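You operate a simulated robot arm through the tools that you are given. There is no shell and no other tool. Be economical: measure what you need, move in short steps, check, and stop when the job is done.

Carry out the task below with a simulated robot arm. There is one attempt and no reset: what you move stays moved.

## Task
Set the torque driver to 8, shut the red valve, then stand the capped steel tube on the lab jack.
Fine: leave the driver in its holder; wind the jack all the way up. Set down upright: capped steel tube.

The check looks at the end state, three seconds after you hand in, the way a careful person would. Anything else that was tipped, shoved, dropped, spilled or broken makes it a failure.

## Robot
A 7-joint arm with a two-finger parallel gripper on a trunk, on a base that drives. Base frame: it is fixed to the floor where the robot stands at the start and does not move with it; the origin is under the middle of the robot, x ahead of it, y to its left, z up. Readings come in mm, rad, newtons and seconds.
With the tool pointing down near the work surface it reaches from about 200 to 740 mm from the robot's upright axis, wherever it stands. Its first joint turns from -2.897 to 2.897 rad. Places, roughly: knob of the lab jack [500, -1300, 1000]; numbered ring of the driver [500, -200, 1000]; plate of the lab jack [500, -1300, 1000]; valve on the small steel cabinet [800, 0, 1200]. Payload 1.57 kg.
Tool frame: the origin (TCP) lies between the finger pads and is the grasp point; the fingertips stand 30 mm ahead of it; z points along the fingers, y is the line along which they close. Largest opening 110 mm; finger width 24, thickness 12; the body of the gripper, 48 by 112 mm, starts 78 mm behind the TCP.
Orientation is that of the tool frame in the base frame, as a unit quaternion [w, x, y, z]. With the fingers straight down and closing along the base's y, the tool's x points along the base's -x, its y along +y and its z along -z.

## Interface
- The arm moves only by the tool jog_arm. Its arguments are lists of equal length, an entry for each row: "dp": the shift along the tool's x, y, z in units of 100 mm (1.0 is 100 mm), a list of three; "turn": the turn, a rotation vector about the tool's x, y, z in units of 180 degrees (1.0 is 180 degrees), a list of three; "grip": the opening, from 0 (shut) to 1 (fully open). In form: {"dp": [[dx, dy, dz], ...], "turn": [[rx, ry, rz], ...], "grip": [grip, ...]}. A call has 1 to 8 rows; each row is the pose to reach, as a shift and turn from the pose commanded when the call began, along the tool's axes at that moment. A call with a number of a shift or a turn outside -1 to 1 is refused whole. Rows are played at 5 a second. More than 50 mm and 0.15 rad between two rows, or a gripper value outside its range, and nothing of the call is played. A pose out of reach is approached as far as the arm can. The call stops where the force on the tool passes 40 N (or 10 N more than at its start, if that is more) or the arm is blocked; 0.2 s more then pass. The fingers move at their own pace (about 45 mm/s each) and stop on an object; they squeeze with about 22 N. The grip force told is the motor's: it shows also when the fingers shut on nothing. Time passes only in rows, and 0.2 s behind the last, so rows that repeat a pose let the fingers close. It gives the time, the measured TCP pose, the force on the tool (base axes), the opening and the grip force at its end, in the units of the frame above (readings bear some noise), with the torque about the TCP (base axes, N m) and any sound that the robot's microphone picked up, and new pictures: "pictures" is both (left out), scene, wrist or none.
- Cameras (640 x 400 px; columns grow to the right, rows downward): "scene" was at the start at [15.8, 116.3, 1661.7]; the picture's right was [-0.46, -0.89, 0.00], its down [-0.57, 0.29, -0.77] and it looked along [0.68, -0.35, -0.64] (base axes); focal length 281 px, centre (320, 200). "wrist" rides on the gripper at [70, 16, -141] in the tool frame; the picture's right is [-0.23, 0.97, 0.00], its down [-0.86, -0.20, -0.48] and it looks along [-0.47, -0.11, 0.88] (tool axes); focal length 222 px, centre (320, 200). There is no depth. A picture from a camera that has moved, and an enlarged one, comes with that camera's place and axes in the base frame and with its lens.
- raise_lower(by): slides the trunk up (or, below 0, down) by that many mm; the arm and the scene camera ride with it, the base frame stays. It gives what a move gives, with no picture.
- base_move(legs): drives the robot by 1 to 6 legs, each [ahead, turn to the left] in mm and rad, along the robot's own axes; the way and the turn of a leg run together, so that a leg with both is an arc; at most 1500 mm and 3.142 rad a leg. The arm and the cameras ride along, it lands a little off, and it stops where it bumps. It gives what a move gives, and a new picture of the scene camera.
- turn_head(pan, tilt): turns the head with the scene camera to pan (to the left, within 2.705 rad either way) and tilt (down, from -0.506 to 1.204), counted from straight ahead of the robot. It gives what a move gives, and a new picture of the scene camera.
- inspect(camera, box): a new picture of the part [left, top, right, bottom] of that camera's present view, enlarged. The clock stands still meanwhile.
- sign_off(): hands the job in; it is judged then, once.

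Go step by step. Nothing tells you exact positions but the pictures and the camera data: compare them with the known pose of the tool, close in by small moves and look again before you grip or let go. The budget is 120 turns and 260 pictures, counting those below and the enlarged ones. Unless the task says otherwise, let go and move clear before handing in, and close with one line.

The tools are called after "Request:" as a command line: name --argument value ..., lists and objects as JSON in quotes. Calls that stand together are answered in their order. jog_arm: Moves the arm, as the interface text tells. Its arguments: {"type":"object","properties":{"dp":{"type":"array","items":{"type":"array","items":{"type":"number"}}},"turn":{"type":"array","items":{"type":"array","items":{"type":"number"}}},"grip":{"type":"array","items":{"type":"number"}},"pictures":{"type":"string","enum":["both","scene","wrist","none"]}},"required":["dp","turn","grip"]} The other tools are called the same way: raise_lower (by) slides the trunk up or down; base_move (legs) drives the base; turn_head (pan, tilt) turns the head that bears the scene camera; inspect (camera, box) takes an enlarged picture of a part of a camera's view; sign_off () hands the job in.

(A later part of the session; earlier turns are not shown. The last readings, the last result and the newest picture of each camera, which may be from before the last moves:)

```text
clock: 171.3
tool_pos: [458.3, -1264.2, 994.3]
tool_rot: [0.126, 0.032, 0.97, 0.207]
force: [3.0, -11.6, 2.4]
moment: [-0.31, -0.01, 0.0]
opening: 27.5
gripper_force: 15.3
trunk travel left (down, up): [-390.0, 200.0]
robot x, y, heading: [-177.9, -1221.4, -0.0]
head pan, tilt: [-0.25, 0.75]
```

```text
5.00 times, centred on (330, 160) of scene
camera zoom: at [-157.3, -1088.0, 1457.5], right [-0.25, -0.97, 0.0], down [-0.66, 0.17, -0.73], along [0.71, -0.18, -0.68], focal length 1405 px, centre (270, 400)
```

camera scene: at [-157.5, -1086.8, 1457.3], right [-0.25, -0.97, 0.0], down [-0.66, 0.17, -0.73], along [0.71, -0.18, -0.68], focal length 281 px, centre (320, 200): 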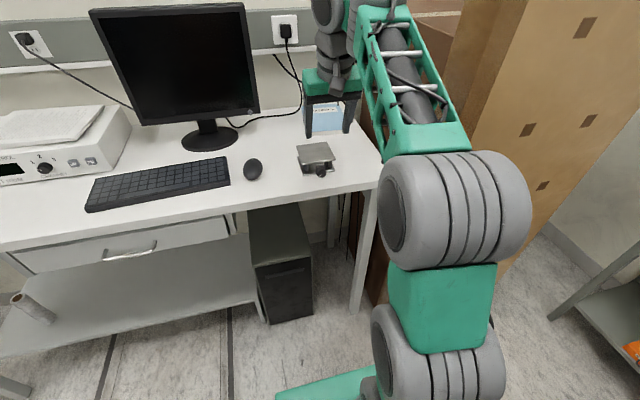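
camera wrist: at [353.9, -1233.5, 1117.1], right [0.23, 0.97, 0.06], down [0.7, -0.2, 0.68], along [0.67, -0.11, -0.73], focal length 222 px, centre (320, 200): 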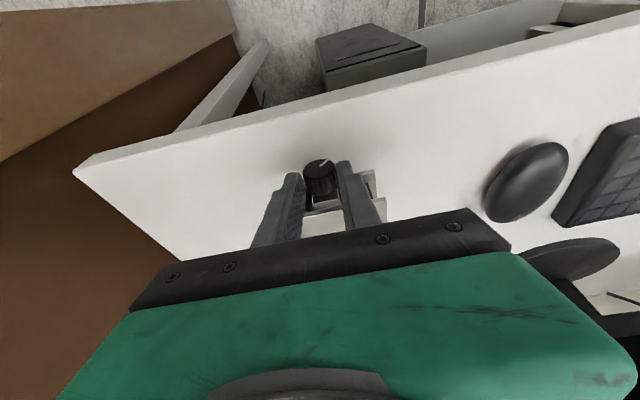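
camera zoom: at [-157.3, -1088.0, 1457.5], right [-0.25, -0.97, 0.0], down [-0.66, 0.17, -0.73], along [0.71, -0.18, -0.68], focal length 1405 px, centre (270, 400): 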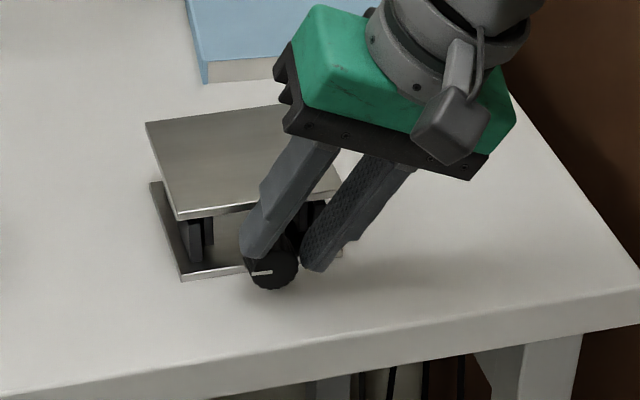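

The knob indicator advanced ~30° and the plate rises (gap growing). Continuing with three strokes of 52°.

Request:
jog_arm --dp '[[0, -0.01, 0], [0.0006, 0.0263, 0.0023], [0.0024, 0.062, 0.009], [0.0055, 0.0966, 0.0202], [0.0096, 0.1293, 0.0355], [0.0148, 0.1597, 0.0548], [0.021, 0.1872, 0.0777], [0.0281, 0.2114, 0.1038]]' --turn '[[0, 0, 0], [0.04, 0, -0.0107], [0.0801, 0, -0.0215], [0.1201, 0, -0.0322], [0.1601, 0, -0.0429], [0.2001, 0, -0.0536], [0.2402, 0, -0.0644], [0.2802, 0, -0.0751]]' --grip '[0.37, 0.37, 0.37, 0.37, 0.37, 0.37, 0.37, 0.37]' --pictures "none"

Request:
jog_arm --dp '[[0, 0, 0], [0.0006, -0.0363, 0.0023], [0.0024, -0.072, 0.009], [0.0055, -0.1066, 0.0202], [0.0096, -0.1393, 0.0355], [0.0148, -0.1697, 0.0548], [0.021, -0.1972, 0.0777], [0.0281, -0.2214, 0.1038]]' --turn '[[0, 0, 0], [-0.04, 0, 0.0107], [-0.0801, 0, 0.0215], [-0.1201, 0, 0.0322], [-0.1601, 0, 0.0429], [-0.2001, 0, 0.0536], [-0.2402, 0, 0.0644], [-0.2802, 0, 0.0751]]' --grip '[0.1, 0.1, 0.1, 0.1, 0.1, 0.1, 0.1, 0.1]' --pictures "none"

Request:
inspect --camera "scene" --box '[280, 120, 380, 200]'

Request:
jog_arm --dp '[[0, 0, 0], [0.0006, 0.0363, 0.0023], [0.0024, 0.072, 0.009], [0.0055, 0.1066, 0.0202], [0.0096, 0.1393, 0.0355], [0.0148, 0.1697, 0.0548], [0.021, 0.1972, 0.0777], [0.0281, 0.2214, 0.1038]]' --turn '[[0, 0, 0], [0.04, 0, -0.0107], [0.0801, 0, -0.0215], [0.1201, 0, -0.0322], [0.1601, 0, -0.0429], [0.2001, 0, -0.0536], [0.2402, 0, -0.0644], [0.2802, 0, -0.0751]]' --grip '[0.37, 0.37, 0.37, 0.37, 0.37, 0.37, 0.37, 0.37]' --pictures "none"

Request:
jog_arm --dp '[[0, 0, 0], [0.0006, -0.0363, 0.0023], [0.0024, -0.072, 0.009], [0.0055, -0.1066, 0.0202], [0.0096, -0.1393, 0.0355], [0.0148, -0.1697, 0.0548], [0.021, -0.1972, 0.0777], [0.0281, -0.2214, 0.1038]]' --turn '[[0, 0, 0], [-0.04, 0, 0.0107], [-0.0801, 0, 0.0215], [-0.1201, 0, 0.0322], [-0.1601, 0, 0.0429], [-0.2001, 0, 0.0536], [-0.2402, 0, 0.0644], [-0.2802, 0, 0.0751]]' --grip '[0.1, 0.1, 0.1, 0.1, 0.1, 0.1, 0.1, 0.1]' --pictures "none"

Request:
inspect --camera "scene" --box '[280, 120, 380, 200]'

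```text
clock: 173.1
tool_pos: [457.2, -1237.7, 994.1]
tool_rot: [0.123, -0.031, 0.962, -0.241]
force: [-0.2, 0.8, 0.0]
moment: [0.04, 0.03, 0.01]
opening: 40.6
gripper_force: 0.1
trunk travel left (down, up): [-390.0, 200.0]
robot x, y, heading: [-177.2, -1220.7, -0.001]
head pan, tilt: [-0.25, 0.75]
```

```text
clock: 174.9
tool_pos: [456.5, -1265.6, 995.3]
tool_rot: [0.127, 0.03, 0.97, 0.207]
force: [-7.4, -13.4, 11.8]
moment: [-0.27, -0.37, 0.1]
opening: 25.8
gripper_force: 36.5
trunk travel left (down, up): [-390.0, 200.0]
robot x, y, heading: [-176.4, -1219.5, 0.005]
head pan, tilt: [-0.25, 0.75]
```

```text
5.00 times, centred on (330, 160) of scene
camera zoom: at [-159.1, -1088.0, 1457.6], right [-0.25, -0.97, 0.0], down [-0.66, 0.17, -0.73], along [0.71, -0.18, -0.68], focal length 1405 px, centre (270, 400)
```

zoom: 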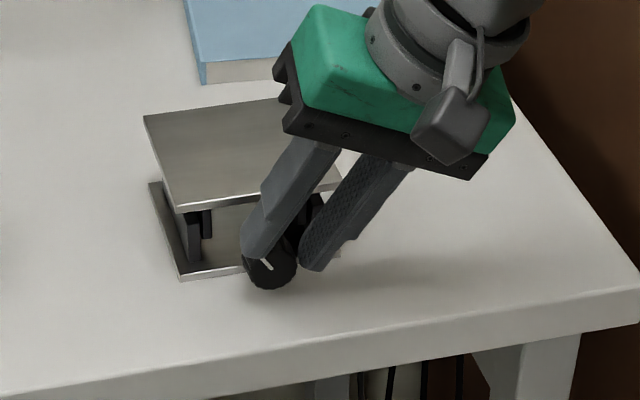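

```text
clock: 176.7
tool_pos: [456.8, -1238.2, 993.6]
tool_rot: [0.125, -0.031, 0.962, -0.242]
force: [0.3, 0.2, -0.6]
moment: [0.01, -0.03, -0.01]
opening: 40.8
gripper_force: 0.0
trunk travel left (down, up): [-390.0, 200.0]
robot x, y, heading: [-176.9, -1225.5, -0.001]
head pan, tilt: [-0.25, 0.75]
```

```text
clock: 178.5
tool_pos: [456.5, -1265.9, 996.9]
tool_rot: [0.128, 0.03, 0.969, 0.207]
force: [-4.6, -10.9, 12.8]
moment: [-0.22, -0.46, 0.02]
opening: 25.4
gripper_force: 36.9
trunk travel left (down, up): [-390.0, 200.0]
robot x, y, heading: [-174.4, -1218.7, -0.003]
head pan, tilt: [-0.25, 0.75]
```

```text
5.00 times, centred on (330, 160) of scene
camera zoom: at [-159.0, -1087.8, 1457.6], right [-0.25, -0.97, 0.0], down [-0.66, 0.17, -0.73], along [0.71, -0.18, -0.68], focal length 1405 px, centre (270, 400)
```

zoom: 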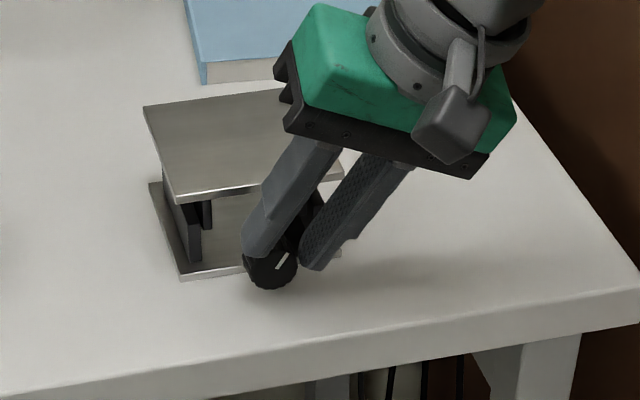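

With a firmer squeeze each stroke turns the full ~50°. The plate keeps rising. Three more strokes.

Request:
jog_arm --dp '[[0, 0, 0], [0.0006, 0.0363, 0.0023], [0.0024, 0.072, 0.009], [0.0055, 0.1066, 0.0202], [0.0096, 0.1393, 0.0355], [0.0148, 0.1697, 0.0548], [0.021, 0.1972, 0.0777], [0.0281, 0.2214, 0.1038]]' --turn '[[0, 0, 0], [0.04, 0, -0.0107], [0.0801, 0, -0.0215], [0.1201, 0, -0.0322], [0.1601, 0, -0.0429], [0.2001, 0, -0.0536], [0.2402, 0, -0.0644], [0.2802, 0, -0.0751]]' --grip '[0.37, 0.37, 0.37, 0.37, 0.37, 0.37, 0.37, 0.37]' --pictures "none"

Request:
jog_arm --dp '[[0, 0, 0], [0.0006, -0.0363, 0.0023], [0.0024, -0.072, 0.009], [0.0055, -0.1066, 0.0202], [0.0096, -0.1393, 0.0355], [0.0148, -0.1697, 0.0548], [0.021, -0.1972, 0.0777], [0.0281, -0.2214, 0.1038]]' --turn '[[0, 0, 0], [-0.04, 0, 0.0107], [-0.0801, 0, 0.0215], [-0.1201, 0, 0.0322], [-0.1601, 0, 0.0429], [-0.2001, 0, 0.0536], [-0.2402, 0, 0.0644], [-0.2802, 0, 0.0751]]' --grip '[0.1, 0.1, 0.1, 0.1, 0.1, 0.1, 0.1, 0.1]' --pictures "none"

Request:
jog_arm --dp '[[0, 0, 0], [0.0006, 0.0363, 0.0023], [0.0024, 0.072, 0.009], [0.0055, 0.1066, 0.0202], [0.0096, 0.1393, 0.0355], [0.0148, 0.1697, 0.0548], [0.021, 0.1972, 0.0777], [0.0281, 0.2214, 0.1038]]' --turn '[[0, 0, 0], [0.04, 0, -0.0107], [0.0801, 0, -0.0215], [0.1201, 0, -0.0322], [0.1601, 0, -0.0429], [0.2001, 0, -0.0536], [0.2402, 0, -0.0644], [0.2802, 0, -0.0751]]' --grip '[0.37, 0.37, 0.37, 0.37, 0.37, 0.37, 0.37, 0.37]' --pictures "none"

Request:
jog_arm --dp '[[0, 0, 0], [0.0006, -0.0363, 0.0023], [0.0024, -0.072, 0.009], [0.0055, -0.1066, 0.0202], [0.0096, -0.1393, 0.0355], [0.0148, -0.1697, 0.0548], [0.021, -0.1972, 0.0777], [0.0281, -0.2214, 0.1038]]' --turn '[[0, 0, 0], [-0.04, 0, 0.0107], [-0.0801, 0, 0.0215], [-0.1201, 0, 0.0322], [-0.1601, 0, 0.0429], [-0.2001, 0, 0.0536], [-0.2402, 0, 0.0644], [-0.2802, 0, 0.0751]]' --grip '[0.1, 0.1, 0.1, 0.1, 0.1, 0.1, 0.1, 0.1]' --pictures "none"

Request:
inspect --camera "scene" --box '[280, 120, 380, 200]'

```text
clock: 180.3
tool_pos: [457.6, -1237.3, 995.2]
tool_rot: [0.124, -0.031, 0.962, -0.242]
force: [0.5, 0.4, 0.2]
moment: [0.02, 0.0, 0.03]
opening: 40.8
gripper_force: 0.1
trunk travel left (down, up): [-390.0, 200.0]
robot x, y, heading: [-176.1, -1222.7, -0.002]
head pan, tilt: [-0.25, 0.75]
```

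```text
clock: 182.1
tool_pos: [457.6, -1264.7, 995.4]
tool_rot: [0.127, 0.031, 0.97, 0.207]
force: [0.1, -7.0, 1.0]
moment: [-0.22, -0.78, -0.03]
opening: 27.6
gripper_force: 37.9
trunk travel left (down, up): [-390.0, 200.0]
robot x, y, heading: [-181.2, -1221.2, -0.004]
head pan, tilt: [-0.25, 0.75]
```

```text
clock: 183.9
tool_pos: [456.6, -1237.9, 993.4]
tool_rot: [0.124, -0.032, 0.962, -0.242]
force: [0.9, -0.7, -0.5]
moment: [0.02, 0.01, -0.01]
opening: 40.5
gripper_force: 0.0
trunk travel left (down, up): [-390.0, 200.0]
robot x, y, heading: [-180.7, -1223.2, 0.001]
head pan, tilt: [-0.25, 0.75]
```

```text
clock: 185.7
tool_pos: [456.8, -1265.7, 996.9]
tool_rot: [0.128, 0.031, 0.969, 0.207]
force: [-1.9, -15.6, 19.4]
moment: [-0.38, -0.2, 0.24]
opening: 24.1
gripper_force: 16.7
trunk travel left (down, up): [-390.0, 200.0]
robot x, y, heading: [-176.1, -1221.1, -0.008]
head pan, tilt: [-0.25, 0.75]
```

```text
5.00 times, centred on (330, 160) of scene
camera zoom: at [-159.1, -1088.1, 1457.7], right [-0.25, -0.97, 0.0], down [-0.66, 0.17, -0.73], along [0.71, -0.18, -0.68], focal length 1405 px, centre (270, 400)
```

zoom: 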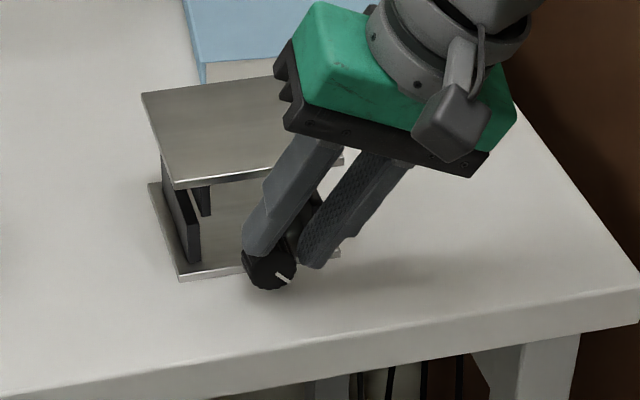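

The plate has risen ~29 mm. The grip rides slightly high on the knob, so I'll lower 4 mm in the next release and continue.

Request:
jog_arm --dp '[[0, 0, 0], [0.0006, 0.0203, 0.0373], [0.0024, 0.056, 0.044], [0.0055, 0.0906, 0.0552], [0.0096, 0.1233, 0.0705], [0.0148, 0.1537, 0.0898], [0.021, 0.1812, 0.1127], [0.0281, 0.2054, 0.1388]]' --turn '[[0, 0, 0], [0.04, 0, -0.0107], [0.0801, 0, -0.0215], [0.1201, 0, -0.0322], [0.1601, 0, -0.0429], [0.2001, 0, -0.0536], [0.2402, 0, -0.0644], [0.2802, 0, -0.0751]]' --grip '[0.37, 0.37, 0.37, 0.37, 0.37, 0.37, 0.37, 0.37]' --pictures "none"

Request:
jog_arm --dp '[[0, 0, 0], [0.0006, -0.0363, 0.0023], [0.0024, -0.072, 0.009], [0.0055, -0.1066, 0.0202], [0.0096, -0.1393, 0.0355], [0.0148, -0.1697, 0.0548], [0.021, -0.1972, 0.0777], [0.0281, -0.2214, 0.1038]]' --turn '[[0, 0, 0], [-0.04, 0, 0.0107], [-0.0801, 0, 0.0215], [-0.1201, 0, 0.0322], [-0.1601, 0, 0.0429], [-0.2001, 0, 0.0536], [-0.2402, 0, 0.0644], [-0.2802, 0, 0.0751]]' --grip '[0.1, 0.1, 0.1, 0.1, 0.1, 0.1, 0.1, 0.1]' --pictures "none"

Request:
jog_arm --dp '[[0, 0, 0], [0.0006, 0.0363, 0.0023], [0.0024, 0.072, 0.009], [0.0055, 0.1066, 0.0202], [0.0096, 0.1393, 0.0355], [0.0148, 0.1697, 0.0548], [0.021, 0.1972, 0.0777], [0.0281, 0.2214, 0.1038]]' --turn '[[0, 0, 0], [0.04, 0, -0.0107], [0.0801, 0, -0.0215], [0.1201, 0, -0.0322], [0.1601, 0, -0.0429], [0.2001, 0, -0.0536], [0.2402, 0, -0.0644], [0.2802, 0, -0.0751]]' --grip '[0.37, 0.37, 0.37, 0.37, 0.37, 0.37, 0.37, 0.37]' --pictures "none"

Request:
jog_arm --dp '[[0, 0, 0], [0.0006, -0.0363, 0.0023], [0.0024, -0.072, 0.009], [0.0055, -0.1066, 0.0202], [0.0096, -0.1393, 0.0355], [0.0148, -0.1697, 0.0548], [0.021, -0.1972, 0.0777], [0.0281, -0.2214, 0.1038]]' --turn '[[0, 0, 0], [-0.04, 0, 0.0107], [-0.0801, 0, 0.0215], [-0.1201, 0, 0.0322], [-0.1601, 0, 0.0429], [-0.2001, 0, 0.0536], [-0.2402, 0, 0.0644], [-0.2802, 0, 0.0751]]' --grip '[0.1, 0.1, 0.1, 0.1, 0.1, 0.1, 0.1, 0.1]' --pictures "none"

Request:
inspect --camera "scene" --box '[280, 120, 380, 200]'

```text
clock: 187.5
tool_pos: [458.4, -1237.5, 989.4]
tool_rot: [0.123, -0.032, 0.962, -0.241]
force: [-0.5, -0.5, 0.7]
moment: [0.01, 0.03, 0.0]
opening: 40.7
gripper_force: 0.0
trunk travel left (down, up): [-390.0, 200.0]
robot x, y, heading: [-181.9, -1221.4, 0.002]
head pan, tilt: [-0.25, 0.75]
```

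```text
clock: 189.3
tool_pos: [458.1, -1264.5, 991.6]
tool_rot: [0.127, 0.03, 0.97, 0.207]
force: [-1.0, 1.2, -2.5]
moment: [0.02, 0.11, 0.1]
opening: 28.9
gripper_force: 12.0
trunk travel left (down, up): [-390.0, 200.0]
robot x, y, heading: [-176.9, -1221.2, -0.004]
head pan, tilt: [-0.25, 0.75]
```

```text
clock: 191.1
tool_pos: [458.7, -1238.0, 990.2]
tool_rot: [0.124, -0.031, 0.962, -0.242]
force: [0.5, -0.1, -0.2]
moment: [0.0, -0.03, -0.01]
opening: 40.6
gripper_force: 0.1
trunk travel left (down, up): [-390.0, 200.0]
robot x, y, heading: [-178.7, -1220.0, -0.001]
head pan, tilt: [-0.25, 0.75]
```

```text
clock: 192.9
tool_pos: [458.3, -1263.7, 991.3]
tool_rot: [0.127, 0.03, 0.97, 0.207]
force: [-1.0, 3.7, -4.8]
moment: [-0.07, -0.18, 0.24]
opening: 28.9
gripper_force: 38.5
trunk travel left (down, up): [-390.0, 200.0]
robot x, y, heading: [-176.7, -1220.9, -0.001]
head pan, tilt: [-0.25, 0.75]
```

```text
5.00 times, centred on (330, 160) of scene
camera zoom: at [-157.5, -1085.7, 1457.4], right [-0.25, -0.97, 0.0], down [-0.66, 0.17, -0.73], along [0.71, -0.18, -0.68], focal length 1405 px, centre (270, 400)
```

zoom: 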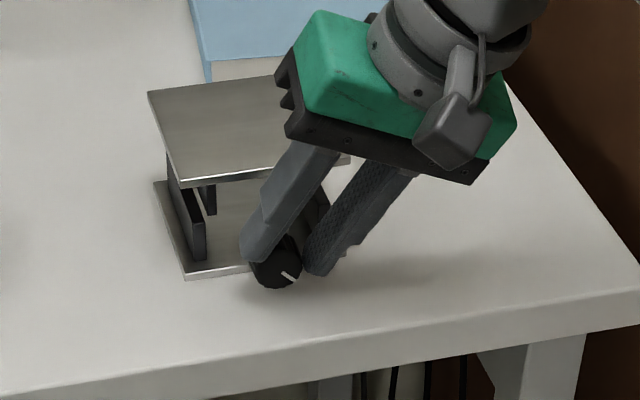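

No progress in the last two strokes, suggesting the jack is at its top stop. I'll verify with a firm grip from roll 0.

Request:
jog_arm --dp '[[0, 0, 0], [0.001, 0.039, 0.003], [0.003, 0.077, 0.01], [0.006, 0.114, 0.023], [0.006, 0.114, 0.023]]' --turn '[[0, 0, 0], [0.0431, 0, -0.0116], [0.0862, 0, -0.0231], [0.1293, 0, -0.0347], [0.1293, 0, -0.0347]]' --grip '[0.37, 0.37, 0.37, 0.1, 0.0]' --pictures "none"

Request:
inspect --camera "scene" --box '[280, 120, 380, 200]'

Request:
jog_arm --dp '[[0, 0, 0], [0, 0, 0], [0.001, -0.039, 0.003], [0.003, -0.077, 0.01]]' --turn '[[0, 0, 0], [0, 0, 0], [-0.0431, 0, 0.0116], [-0.0862, 0, 0.0231]]' --grip '[0.0, 0.0, 0.0, 0.0]' --pictures "none"

Request:
inspect --camera "scene" --box '[280, 120, 380, 200]'

Request:
inspect --camera "wrist" --box '[240, 100, 400, 220]'

```text
clock: 194.1
tool_pos: [458.3, -1250.9, 993.0]
tool_rot: [0.128, 0.0, 0.992, 0.001]
force: [1.7, 1.8, 1.8]
moment: [0.05, 0.02, 0.1]
opening: 29.4
gripper_force: 19.9
trunk travel left (down, up): [-390.0, 200.0]
robot x, y, heading: [-172.5, -1223.5, 0.001]
head pan, tilt: [-0.25, 0.75]
```

```text
5.00 times, centred on (330, 160) of scene
camera zoom: at [-157.7, -1086.0, 1457.4], right [-0.25, -0.97, 0.0], down [-0.66, 0.17, -0.73], along [0.71, -0.18, -0.68], focal length 1405 px, centre (270, 400)
```

zoom: 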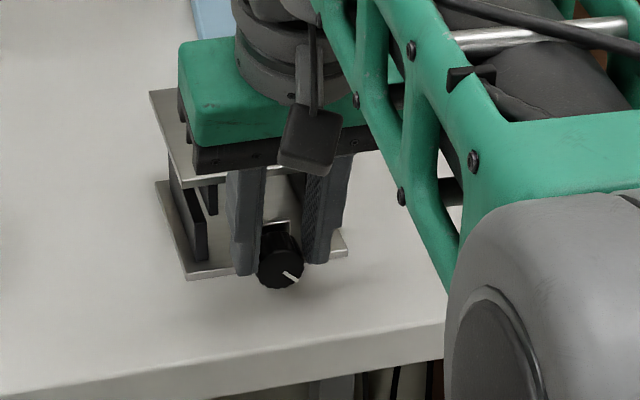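

```text
clock: 195.1
tool_pos: [457.5, -1260.0, 996.6]
tool_rot: [0.13, 0.021, 0.982, 0.138]
force: [-4.3, -3.5, 16.0]
moment: [-0.27, -0.32, 0.25]
opening: 28.0
gripper_force: 37.7
trunk travel left (down, up): [-390.0, 200.0]
robot x, y, heading: [-179.5, -1221.6, 0.001]
head pan, tilt: [-0.25, 0.75]
```

```text
5.00 times, centred on (330, 160) of scene
camera zoom: at [-159.5, -1086.4, 1457.7], right [-0.25, -0.97, 0.0], down [-0.66, 0.17, -0.73], along [0.71, -0.18, -0.68], focal length 1405 px, centre (270, 400)
```

zoom: 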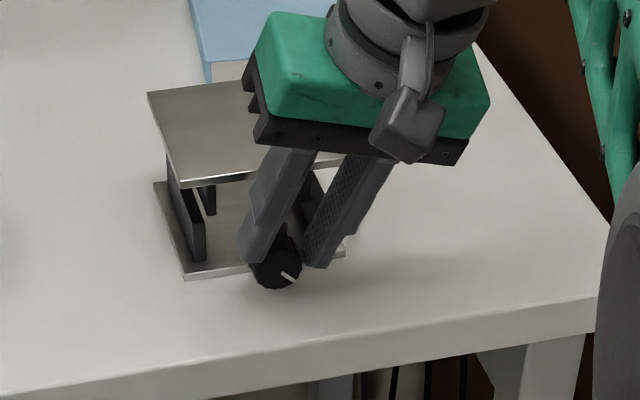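

```text
3.33 times, centred on (320, 160) of wrist
camera zoom: at [353.8, -1276.7, 1114.8], right [0.22, 0.92, 0.33], down [0.7, -0.38, 0.6], along [0.68, 0.09, -0.73], focal length 740 px, centre (320, 333)
```

zoom: 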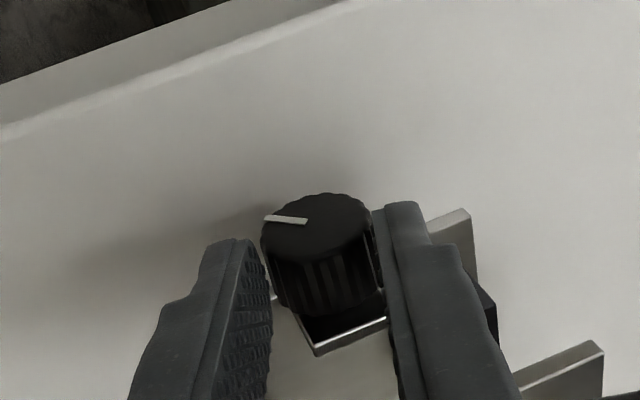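

The indicator doesn't move any more: the jack is at its top stop (plate ≈ z 1013). Releasing, unrolling, lifting and tucking the arm.

Request:
jog_arm --dp '[[0, 0, 0], [0, 0, 0], [0.001, 0.039, 0.003], [0.003, 0.077, 0.01], [0.003, 0.077, 0.01]]' --turn '[[0, 0, 0], [0, 0, 0], [0.0431, 0, -0.0116], [0.0862, 0, -0.0231], [0.0862, 0, -0.0231]]' --grip '[0.4, 0.45, 0.45, 0.45, 0.45]' --pictures "none"

Request:
jog_arm --dp '[[0, 0, -0.25], [0, 0, -0.5], [0, 0, -0.75], [0, 0, -1.0], [0, 0, -1.0]]' --turn '[[0, 0, 0], [0, 0, 0], [0, 0, 0], [0, 0, 0], [0, 0, 0]]' --grip '[0.45, 0.45, 0.45, 0.45, 0.45]' --pictures "scene"

Request:
raise_lower --by 200

Request:
jog_arm --dp '[[0.25, 0, 0], [0.5, 0, 0], [0.75, 0, 0], [1.0, 0, 0], [1.0, 0, 0]]' --turn '[[0, 0.02, 0], [0, 0.04, 0], [0, 0.06, 0], [0, 0.08, 0], [0, 0.08, 0]]' --grip '[0.45, 0.45, 0.45, 0.45, 0.45]' --pictures "none"

Request:
jog_arm --dp '[[0.25, 0.1, 0], [0.5, 0.2, 0], [0.75, 0.3, 0], [1.0, 0.3, 0], [1.0, 0.3, 0]]' --turn '[[0, 0, 0], [0, 0, 0], [0, 0, 0], [0, 0, 0], [0, 0, 0]]' --grip '[0.45, 0.45, 0.45, 0.45, 0.45]' --pictures "none"

```text
clock: 196.3
tool_pos: [458.2, -1250.8, 994.5]
tool_rot: [0.128, 0.001, 0.992, 0.0]
force: [1.1, 1.1, 0.5]
moment: [0.0, -0.01, -0.01]
opening: 49.5
gripper_force: 0.0
trunk travel left (down, up): [-390.0, 200.0]
robot x, y, heading: [-181.6, -1222.8, 0.001]
head pan, tilt: [-0.25, 0.75]
```

```text
clock: 197.5
tool_pos: [433.4, -1251.2, 1090.9]
tool_rot: [0.128, 0.001, 0.992, -0.001]
force: [-0.2, -0.3, 0.2]
moment: [0.0, -0.01, 0.0]
opening: 49.4
gripper_force: 0.1
trunk travel left (down, up): [-390.0, 200.0]
robot x, y, heading: [-178.1, -1222.8, 0.002]
head pan, tilt: [-0.25, 0.75]
camera scene: at [-157.9, -1086.2, 1457.3], right [-0.25, -0.97, 0.0], down [-0.66, 0.17, -0.73], along [0.71, -0.18, -0.68], focal length 281 px, centre (320, 200)
```

scene: 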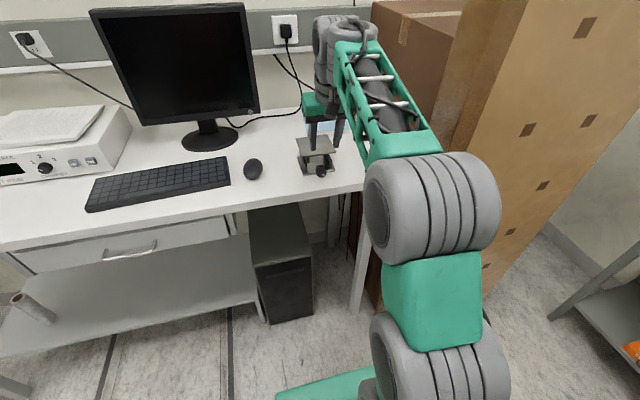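

```text
clock: 199.7
tool_pos: [434.0, -1250.9, 1291.0]
tool_rot: [0.129, 0.001, 0.992, 0.0]
force: [0.3, -0.7, 0.5]
moment: [0.0, -0.01, 0.03]
opening: 49.4
gripper_force: 0.1
trunk travel left (down, up): [-590.0, 0.0]
robot x, y, heading: [-184.1, -1221.8, 0.001]
head pan, tilt: [-0.25, 0.75]
```

```text
clock: 200.8
tool_pos: [336.8, -1249.8, 1265.2]
tool_rot: [0.003, 0.001, 1.0, 0.0]
force: [-0.7, 0.3, -1.2]
moment: [0.0, 0.01, 0.02]
opening: 49.5
gripper_force: 0.0
trunk travel left (down, up): [-590.0, 0.0]
robot x, y, heading: [-177.3, -1221.2, 0.002]
head pan, tilt: [-0.25, 0.75]
```

```text
clock: 202.1
tool_pos: [236.4, -1220.5, 1264.5]
tool_rot: [0.003, 0.001, 1.0, 0.0]
force: [0.2, 0.2, -0.5]
moment: [0.01, 0.0, 0.01]
opening: 49.5
gripper_force: 0.1
trunk travel left (down, up): [-590.0, 0.0]
robot x, y, heading: [-175.9, -1221.6, 0.001]
head pan, tilt: [-0.25, 0.75]
```

Tucked. Now driving back: turn left, go along the bench, turn to face the cabinet.

Request:
base_move --legs '[[0, 1.571], [1170, 0], [0, -1.571]]'

Request:
turn_head --pan -0.1 --tilt 0.7

```text
clock: 215.6
tool_pos: [233.5, -56.7, 1263.9]
tool_rot: [0.002, -0.006, 1.0, 0.0]
force: [0.2, 0.5, 1.0]
moment: [-0.02, 0.0, -0.02]
opening: 49.3
gripper_force: 0.1
trunk travel left (down, up): [-590.0, 0.0]
robot x, y, heading: [-182.3, -63.0, 0.016]
head pan, tilt: [-0.25, 0.75]
camera scene: at [-162.4, 71.2, 1657.4], right [-0.23, -0.97, 0.0], down [-0.66, 0.16, -0.73], along [0.71, -0.17, -0.68], focal length 281 px, centre (320, 200)
```

scene: 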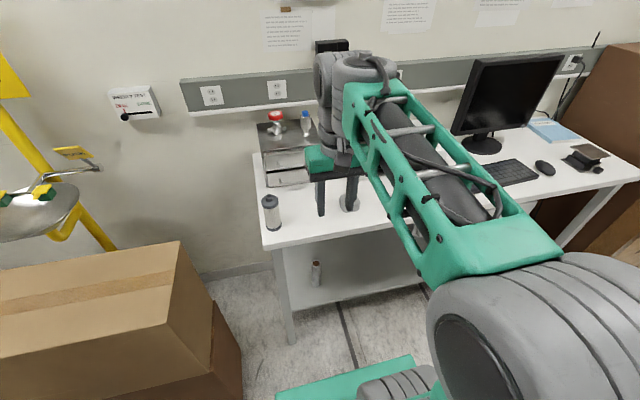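

```text
clock: 216.3
tool_pos: [233.8, -56.3, 1265.0]
tool_rot: [0.003, -0.007, 1.0, -0.001]
force: [-0.2, 0.7, -0.5]
moment: [0.01, -0.04, -0.01]
opening: 49.7
gripper_force: 0.1
trunk travel left (down, up): [-590.0, 0.0]
robot x, y, heading: [-181.8, -60.5, 0.014]
head pan, tilt: [-0.099, 0.7]
camera scene: at [-158.4, 83.3, 1661.6], right [-0.09, -1.0, 0.0], down [-0.64, 0.06, -0.76], along [0.76, -0.07, -0.64], focal length 281 px, centre (320, 200)
```

scene: 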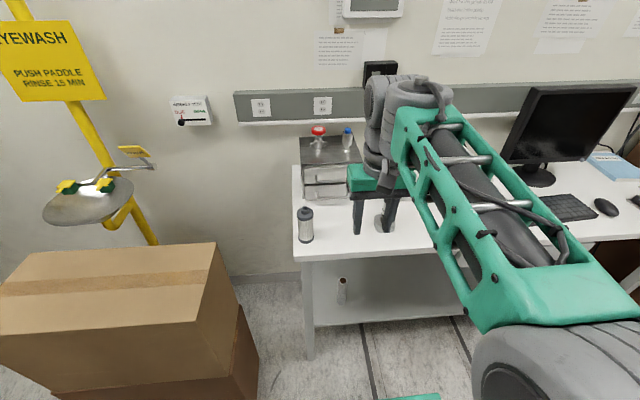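

Driving forward ~285 mm, then approaching the tube from above.

Request:
base_move --legs '[[0, -0.015], [285, 0]]'

Request:
jog_arm --dp '[[-0.25, -0.1, 0], [-0.5, -0.2, 0], [-0.75, -0.3, 0], [-1.0, -0.37, 0], [-1.0, -0.37, 0]]' --turn '[[0, 0, 0], [0, 0, 0], [0, 0, 0], [0, 0, 0], [0, 0, 0]]' --grip '[0.6, 0.6, 0.6, 0.6, 0.6]' --pictures "both"

```text
clock: 218.6
tool_pos: [519.5, -63.9, 1265.7]
tool_rot: [0.003, 0.002, 1.0, 0.0]
force: [-0.6, 0.4, 0.3]
moment: [0.03, 0.01, -0.02]
opening: 49.6
gripper_force: 0.0
trunk travel left (down, up): [-590.0, 0.0]
robot x, y, heading: [104.5, -60.3, -0.005]
head pan, tilt: [-0.099, 0.7]
camera scene: at [129.6, 82.7, 1661.6], right [-0.1, -0.99, 0.0], down [-0.64, 0.07, -0.76], along [0.76, -0.08, -0.64], focal length 281 px, centre (320, 200)
```

scene: 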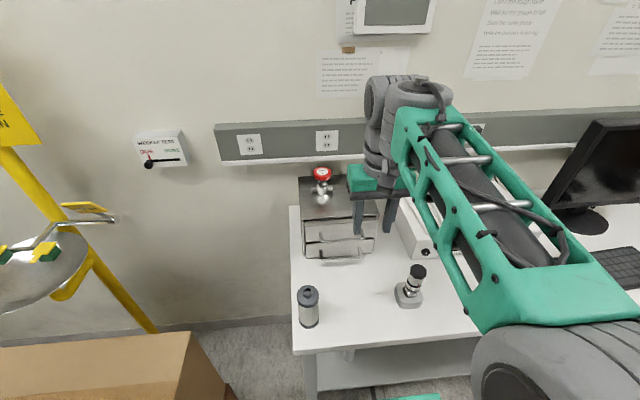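

```text
clock: 219.8
tool_pos: [618.2, -100.2, 1265.7]
tool_rot: [0.004, 0.001, 1.0, 0.0]
force: [-0.9, -0.2, -0.4]
moment: [0.02, 0.01, -0.02]
opening: 65.8
gripper_force: 0.1
trunk travel left (down, up): [-590.0, 0.0]
robot x, y, heading: [106.3, -67.0, -0.006]
head pan, tilt: [-0.099, 0.7]
camera scene: at [128.5, 82.7, 1661.6], right [-0.1, -0.99, 0.0], down [-0.64, 0.07, -0.77], along [0.76, -0.08, -0.64], focal length 281 px, centre (320, 200)
camera wrist: at [547.6, -83.4, 1407.4], right [0.23, 0.97, 0.0], down [0.85, -0.2, 0.48], along [0.47, -0.11, -0.88], focal length 222 px, centre (320, 200)
```

scene: 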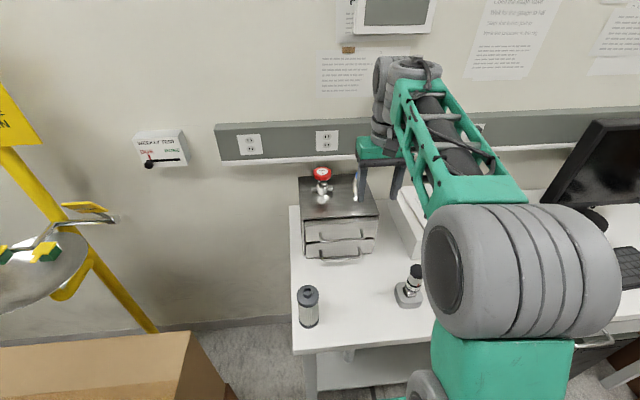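
wrist: 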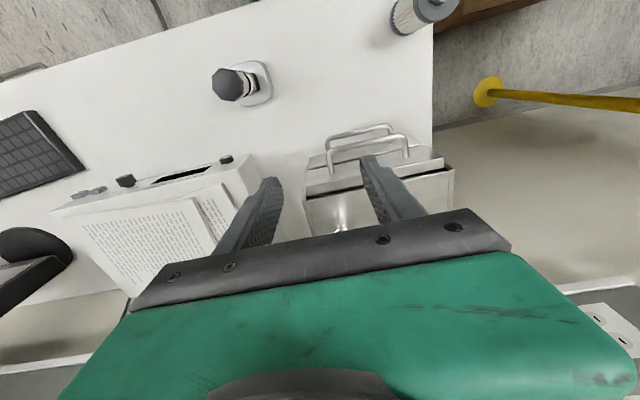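

Advancing toward the tube with the tips above its cap.

Request:
jog_arm --dp '[[-0.25, 0, 0], [-0.5, 0, 0], [-0.75, 0, 0], [-1.0, 0, 0], [-1.0, 0, 0]]' --turn '[[0, 0, 0], [0, 0, 0], [0, 0, 0], [0, 0, 0], [0, 0, 0]]' --grip '[0.65, 0.65, 0.65, 0.65, 0.65]' --pictures "none"

Request:
inspect --camera "wrist" --box '[220, 120, 420, 245]'

Request:
inspect --camera "scene" --box '[300, 150, 400, 212]'

```text
clock: 221.0
tool_pos: [717.8, -100.6, 1266.2]
tool_rot: [0.003, 0.002, 1.0, 0.0]
force: [-1.0, -0.1, -0.2]
moment: [-0.01, 0.01, 0.0]
opening: 71.8
gripper_force: 0.0
trunk travel left (down, up): [-590.0, 0.0]
robot x, y, heading: [104.6, -62.1, -0.004]
head pan, tilt: [-0.099, 0.7]
```

```text
3.20 times, centred on (320, 182) of wrist
camera zoom: at [647.3, -83.4, 1408.0], right [0.23, 0.97, 0.0], down [0.85, -0.2, 0.48], along [0.47, -0.11, -0.88], focal length 711 px, centre (320, 256)
```

zoom: 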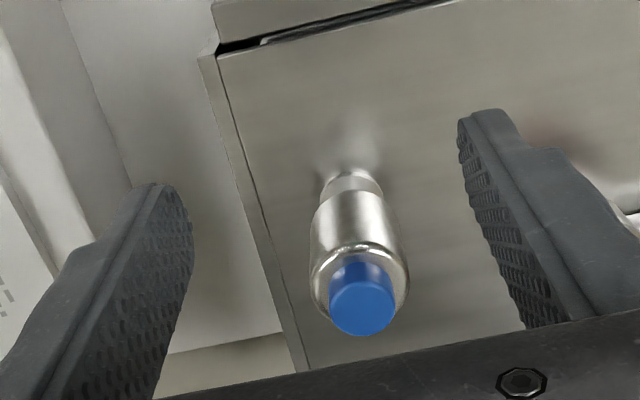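

```text
6.40 times, centred on (350, 181) of scene
camera zoom: at [128.5, 82.6, 1661.6], right [-0.1, -0.99, 0.0], down [-0.64, 0.07, -0.77], along [0.76, -0.08, -0.64], focal length 1799 px, centre (128, 322)
```

zoom: 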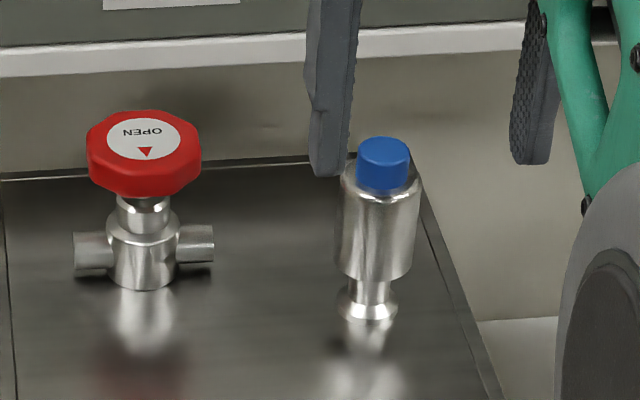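

Tube axis ≈ (772,-99), cap top z ≈ 1210, body z ≈ 1153–1195. Moving over it and descending with the fingers either side.

Request:
jog_arm --dp '[[-0.2, 0.01, 0.1], [-0.4, 0.018, 0.2], [-0.547, 0.018, 0.3], [-0.547, 0.018, 0.45], [-0.547, 0.018, 0.6], [-0.547, 0.018, 0.6]]' --turn '[[0, 0, 0], [0, 0, 0], [0, 0, 0], [0, 0, 0], [0, 0, 0], [0, 0, 0]]' --grip '[0.7, 0.7, 0.7, 0.7, 0.7, 0.7]' --pictures "none"

Request:
inspect --camera "wrist" --box '[220, 120, 420, 245]'

Request:
inspect --camera "scene" --box '[300, 150, 400, 212]'

```text
clock: 222.4
tool_pos: [773.4, -99.7, 1206.3]
tool_rot: [0.003, 0.002, 1.0, 0.0]
force: [-0.1, -0.1, -0.1]
moment: [0.02, -0.02, 0.03]
opening: 76.8
gripper_force: 0.0
trunk travel left (down, up): [-590.0, 0.0]
robot x, y, heading: [106.2, -66.2, -0.002]
head pan, tilt: [-0.099, 0.7]
```

```text
3.20 times, centred on (320, 182) of wrist
camera zoom: at [703.2, -82.4, 1348.1], right [0.23, 0.97, 0.0], down [0.85, -0.2, 0.48], along [0.47, -0.11, -0.88], focal length 711 px, centre (320, 256)
```

zoom: 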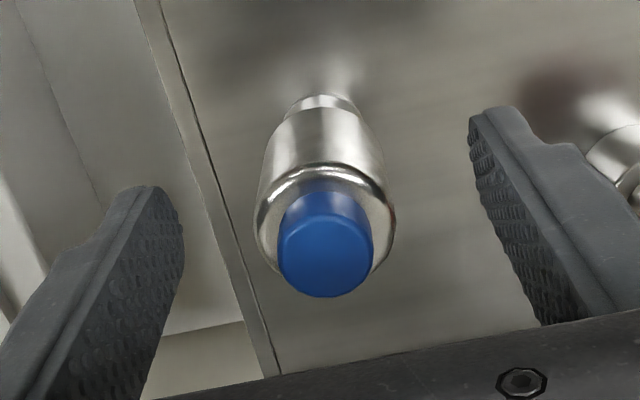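

```text
6.40 times, centred on (350, 181) of scene
camera zoom: at [128.9, 82.7, 1661.6], right [-0.1, -0.99, 0.0], down [-0.64, 0.07, -0.76], along [0.76, -0.08, -0.64], focal length 1799 px, centre (128, 322)
```

zoom: 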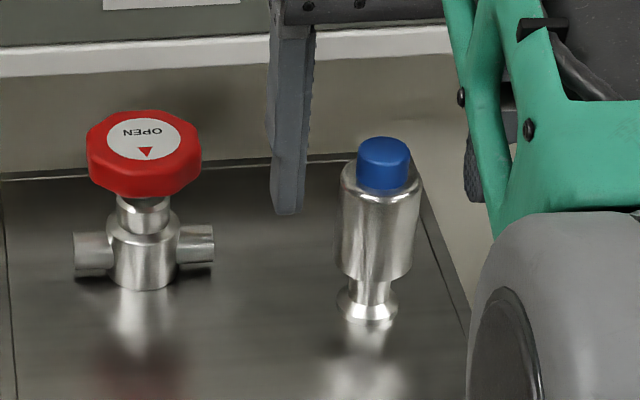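

Centred. Descending the last ~32 mm and gripping the body.

Request:
jog_arm --dp '[[-0.02, 0.005, 0.16], [-0.02, 0.005, 0.32], [-0.02, 0.005, 0.32]]' --turn '[[0, 0, 0], [0, 0, 0], [0, 0, 0]]' --grip '[0.7, 0.7, 0.6]' --pictures "none"

Request:
jog_arm --dp '[[0, 0, 0], [0, 0, 0], [0, 0, 0], [0, 0, 0]]' --turn '[[0, 0, 0], [0, 0, 0], [0, 0, 0], [0, 0, 0]]' --grip '[0.42, 0.36, 0.2, 0.2]' --pictures "wrist"

Request:
inspect --camera "scene" --box '[300, 150, 400, 212]'

```text
clock: 223.2
tool_pos: [775.5, -98.8, 1175.4]
tool_rot: [0.003, 0.001, 1.0, 0.0]
force: [0.2, -0.1, -0.1]
moment: [0.05, 0.03, -0.02]
opening: 65.9
gripper_force: 0.0
trunk travel left (down, up): [-590.0, 0.0]
robot x, y, heading: [106.2, -63.3, -0.005]
head pan, tilt: [-0.099, 0.7]
```

```text
clock: 224.2
tool_pos: [775.8, -99.2, 1174.9]
tool_rot: [0.002, 0.002, 1.0, -0.001]
force: [0.2, -0.5, 0.8]
moment: [0.0, -0.01, 0.0]
opening: 37.0
gripper_force: 21.7
trunk travel left (down, up): [-590.0, 0.0]
robot x, y, heading: [103.1, -65.4, -0.001]
head pan, tilt: [-0.099, 0.7]
camera wrist: at [705.2, -82.1, 1316.5], right [0.23, 0.97, 0.0], down [0.85, -0.2, 0.48], along [0.47, -0.11, -0.88], focal length 222 px, centre (320, 200)
```

wrist: 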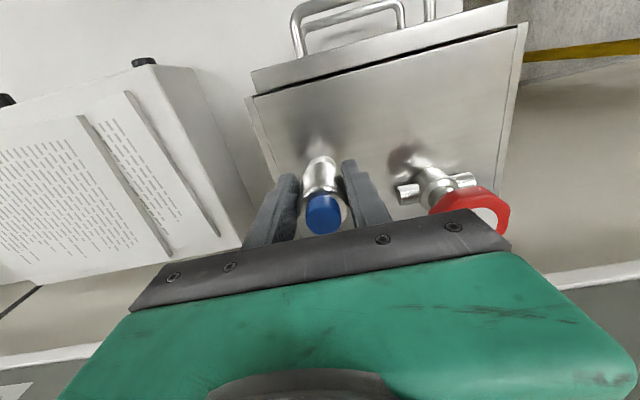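

```text
6.40 times, centred on (350, 181) of scene
camera zoom: at [128.8, 82.6, 1661.6], right [-0.1, -0.99, 0.0], down [-0.64, 0.07, -0.76], along [0.76, -0.08, -0.64], focal length 1799 px, centre (128, 322)
```

zoom: 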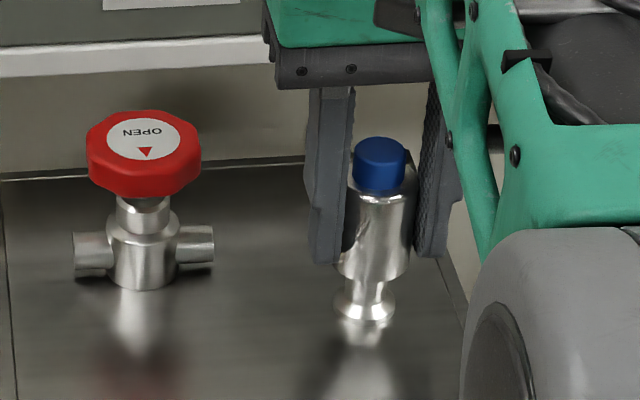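

Tube gripped (37 mm). Lifting gently and backing out.

Request:
jog_arm --dp '[[0, 0, -0.1], [0, 0, -0.2], [0, 0, -0.3], [0.1, 0, -0.4], [0.2, 0, -0.5], [0.4, 0, -0.6]]' --turn '[[0, 0, 0], [0, 0, 0], [0, 0, 0], [0, 0, 0], [0, 0, 0], [0, 0, 0]]' --grip '[0.2, 0.2, 0.2, 0.2, 0.2, 0.2]' --pictures "both"

```text
clock: 225.6
tool_pos: [734.0, -98.5, 1233.9]
tool_rot: [0.003, 0.002, 1.0, 0.001]
force: [0.1, -0.1, -1.0]
moment: [0.02, 0.0, -0.01]
opening: 37.2
gripper_force: 21.8
trunk travel left (down, up): [-590.0, 0.0]
robot x, y, heading: [105.4, -60.9, -0.011]
head pan, tilt: [-0.099, 0.7]
camera scene: at [128.1, 82.7, 1661.6], right [-0.1, -0.99, 0.0], down [-0.64, 0.07, -0.77], along [0.76, -0.08, -0.64], focal length 281 px, centre (320, 200)
camera wrist: at [664.4, -81.9, 1376.5], right [0.23, 0.97, 0.0], down [0.85, -0.2, 0.48], along [0.47, -0.11, -0.88], focal length 222 px, centre (320, 200)
```

scene: 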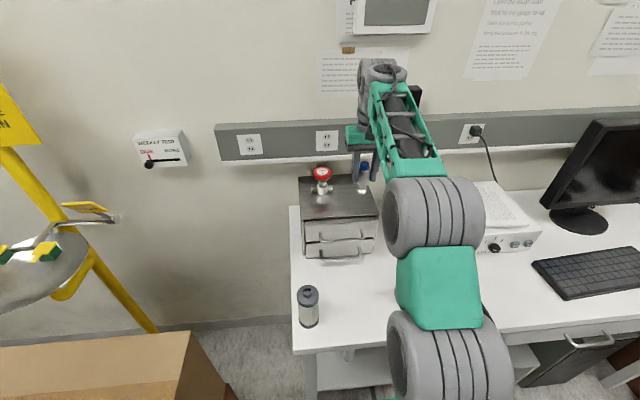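
wrist: 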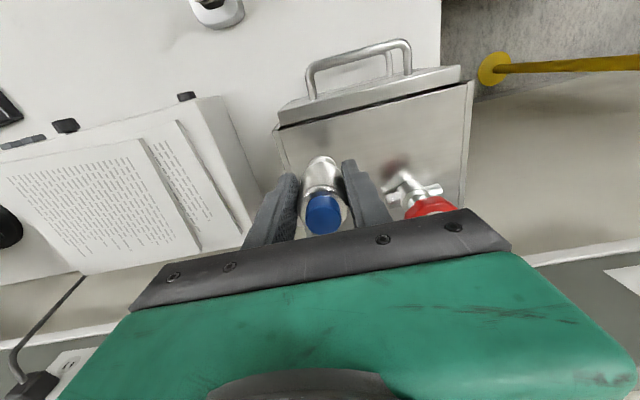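

Tube is held upright. Backing the base out and tucking the arm before driving.

Request:
base_move --legs '[[-290, 0]]'

Request:
jog_arm --dp '[[0.2, 0.05, -0.08], [0.4, 0.1, -0.16], [0.6, 0.15, -0.24], [0.8, 0.2, -0.3], [1.0, 0.2, -0.3], [1.0, 0.2, -0.3]]' --turn '[[0, 0, 0], [0, 0, 0], [0, 0, 0], [0, 0, 0], [0, 0, 0], [0, 0, 0]]' --grip '[0.2, 0.2, 0.2, 0.2, 0.2, 0.2]' --pictures "none"

Request:
jog_arm --dp '[[0.2, 0.05, -0.08], [0.4, 0.1, -0.1], [0.6, 0.15, -0.1], [0.8, 0.2, -0.1], [1.0, 0.2, -0.1], [1.0, 0.2, -0.1]]' --turn '[[0, 0, 0], [0, 0, 0], [0, 0, 0], [0, 0, 0], [0, 0, 0], [0, 0, 0]]' --grip '[0.2, 0.2, 0.2, 0.2, 0.2, 0.2]' --pictures "none"

Request:
jog_arm --dp '[[0.15, 0, 0], [0.3, 0, 0], [0.45, 0, 0], [0.6, 0, 0], [0.6, 0, 0]]' --turn '[[0, 0, 0], [0, 0, 0], [0, 0, 0], [0, 0, 0], [0, 0, 0]]' --grip '[0.2, 0.2, 0.2, 0.2, 0.2]' --pictures "wrist"

```text
clock: 227.6
tool_pos: [444.5, -100.3, 1234.9]
tool_rot: [0.004, 0.001, 1.0, 0.0]
force: [-0.6, 0.3, -1.4]
moment: [0.02, 0.02, 0.01]
opening: 37.1
gripper_force: 21.8
trunk travel left (down, up): [-590.0, 0.0]
robot x, y, heading: [-186.1, -63.1, -0.004]
head pan, tilt: [-0.099, 0.7]
camera scene: at [-162.4, 83.4, 1661.6], right [-0.1, -0.99, 0.0], down [-0.64, 0.07, -0.77], along [0.76, -0.08, -0.64], focal length 281 px, centre (320, 200)
```

scene: 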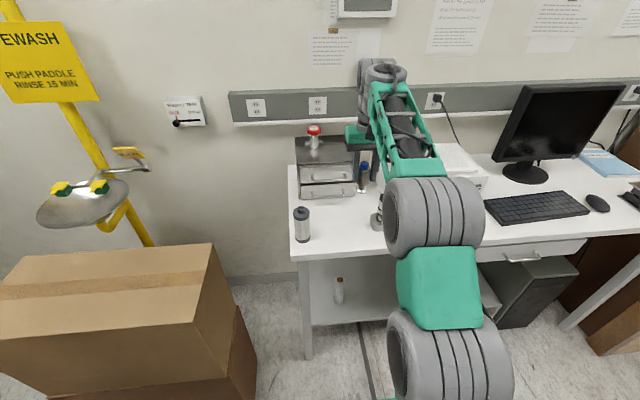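

```text
clock: 229.0
tool_pos: [343.5, -79.2, 1263.3]
tool_rot: [0.002, 0.002, 1.0, 0.0]
force: [-0.8, -0.2, -1.5]
moment: [-0.02, 0.02, -0.03]
opening: 36.9
gripper_force: 21.7
trunk travel left (down, up): [-590.0, 0.0]
robot x, y, heading: [-186.1, -67.2, -0.0]
head pan, tilt: [-0.099, 0.7]
```

```text
clock: 230.4
tool_pos: [244.6, -58.8, 1273.6]
tool_rot: [0.003, 0.002, 1.0, 0.0]
force: [-0.2, 0.6, -2.0]
moment: [-0.03, -0.02, 0.0]
opening: 36.7
gripper_force: 21.3
trunk travel left (down, up): [-590.0, 0.0]
robot x, y, heading: [-188.6, -61.4, -0.004]
head pan, tilt: [-0.099, 0.7]
```

```text
clock: 231.6
tool_pos: [185.4, -57.0, 1274.0]
tool_rot: [0.002, 0.002, 1.0, 0.0]
force: [0.3, 1.3, -1.3]
moment: [0.02, 0.03, -0.02]
opening: 37.3
gripper_force: 22.0
trunk travel left (down, up): [-590.0, 0.0]
robot x, y, heading: [-185.4, -64.0, -0.004]
head pan, tilt: [-0.099, 0.7]
camera wrist: at [114.7, -40.5, 1414.9], right [0.23, 0.97, 0.0], down [0.85, -0.2, 0.48], along [0.47, -0.11, -0.88], focal length 222 px, centre (320, 200)
```

wrist: 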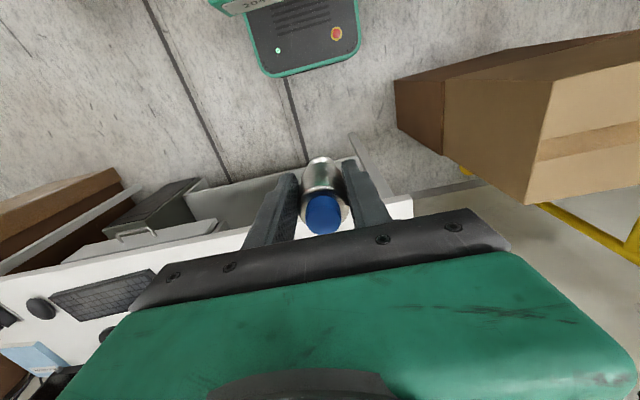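

Driving to the jack with the tube: forward a bit, right, along the bench, then left.

Request:
base_move --legs '[[40, 0], [0, -1.567], [1110, 0], [0, 1.571]]'

Request:
turn_head --pan -0.2 --tilt 0.75

```text
clock: 245.4
tool_pos: [227.3, -1172.3, 1273.3]
tool_rot: [0.004, 0.003, 1.0, 0.0]
force: [-0.5, -0.8, -1.4]
moment: [0.02, 0.02, -0.06]
opening: 37.0
gripper_force: 22.2
trunk travel left (down, up): [-590.0, 0.0]
robot x, y, heading: [-146.8, -1178.6, -0.003]
head pan, tilt: [-0.099, 0.7]
camera scene: at [-120.3, -1031.6, 1661.6], right [-0.1, -0.99, 0.0], down [-0.64, 0.07, -0.76], along [0.76, -0.08, -0.64], focal length 281 px, centre (320, 200)
```

scene: 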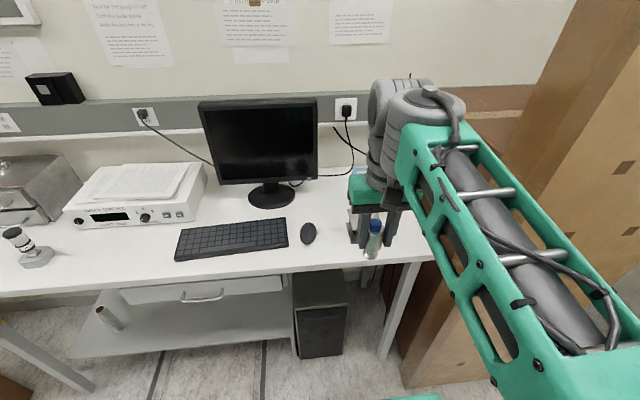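

```text
clock: 246.1
tool_pos: [227.6, -1173.3, 1272.4]
tool_rot: [0.003, 0.004, 1.0, 0.0]
force: [0.1, 0.1, -1.0]
moment: [0.02, 0.03, 0.0]
opening: 36.9
gripper_force: 22.1
trunk travel left (down, up): [-590.0, 0.0]
robot x, y, heading: [-149.4, -1174.9, -0.009]
head pan, tilt: [-0.201, 0.75]
camera scene: at [-123.6, -1039.7, 1657.4], right [-0.2, -0.98, 0.0], down [-0.67, 0.14, -0.73], along [0.72, -0.15, -0.68], focal length 281 px, centre (320, 200)
```

scene: 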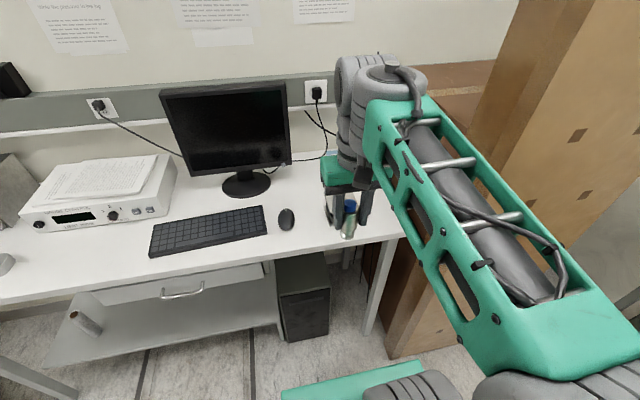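

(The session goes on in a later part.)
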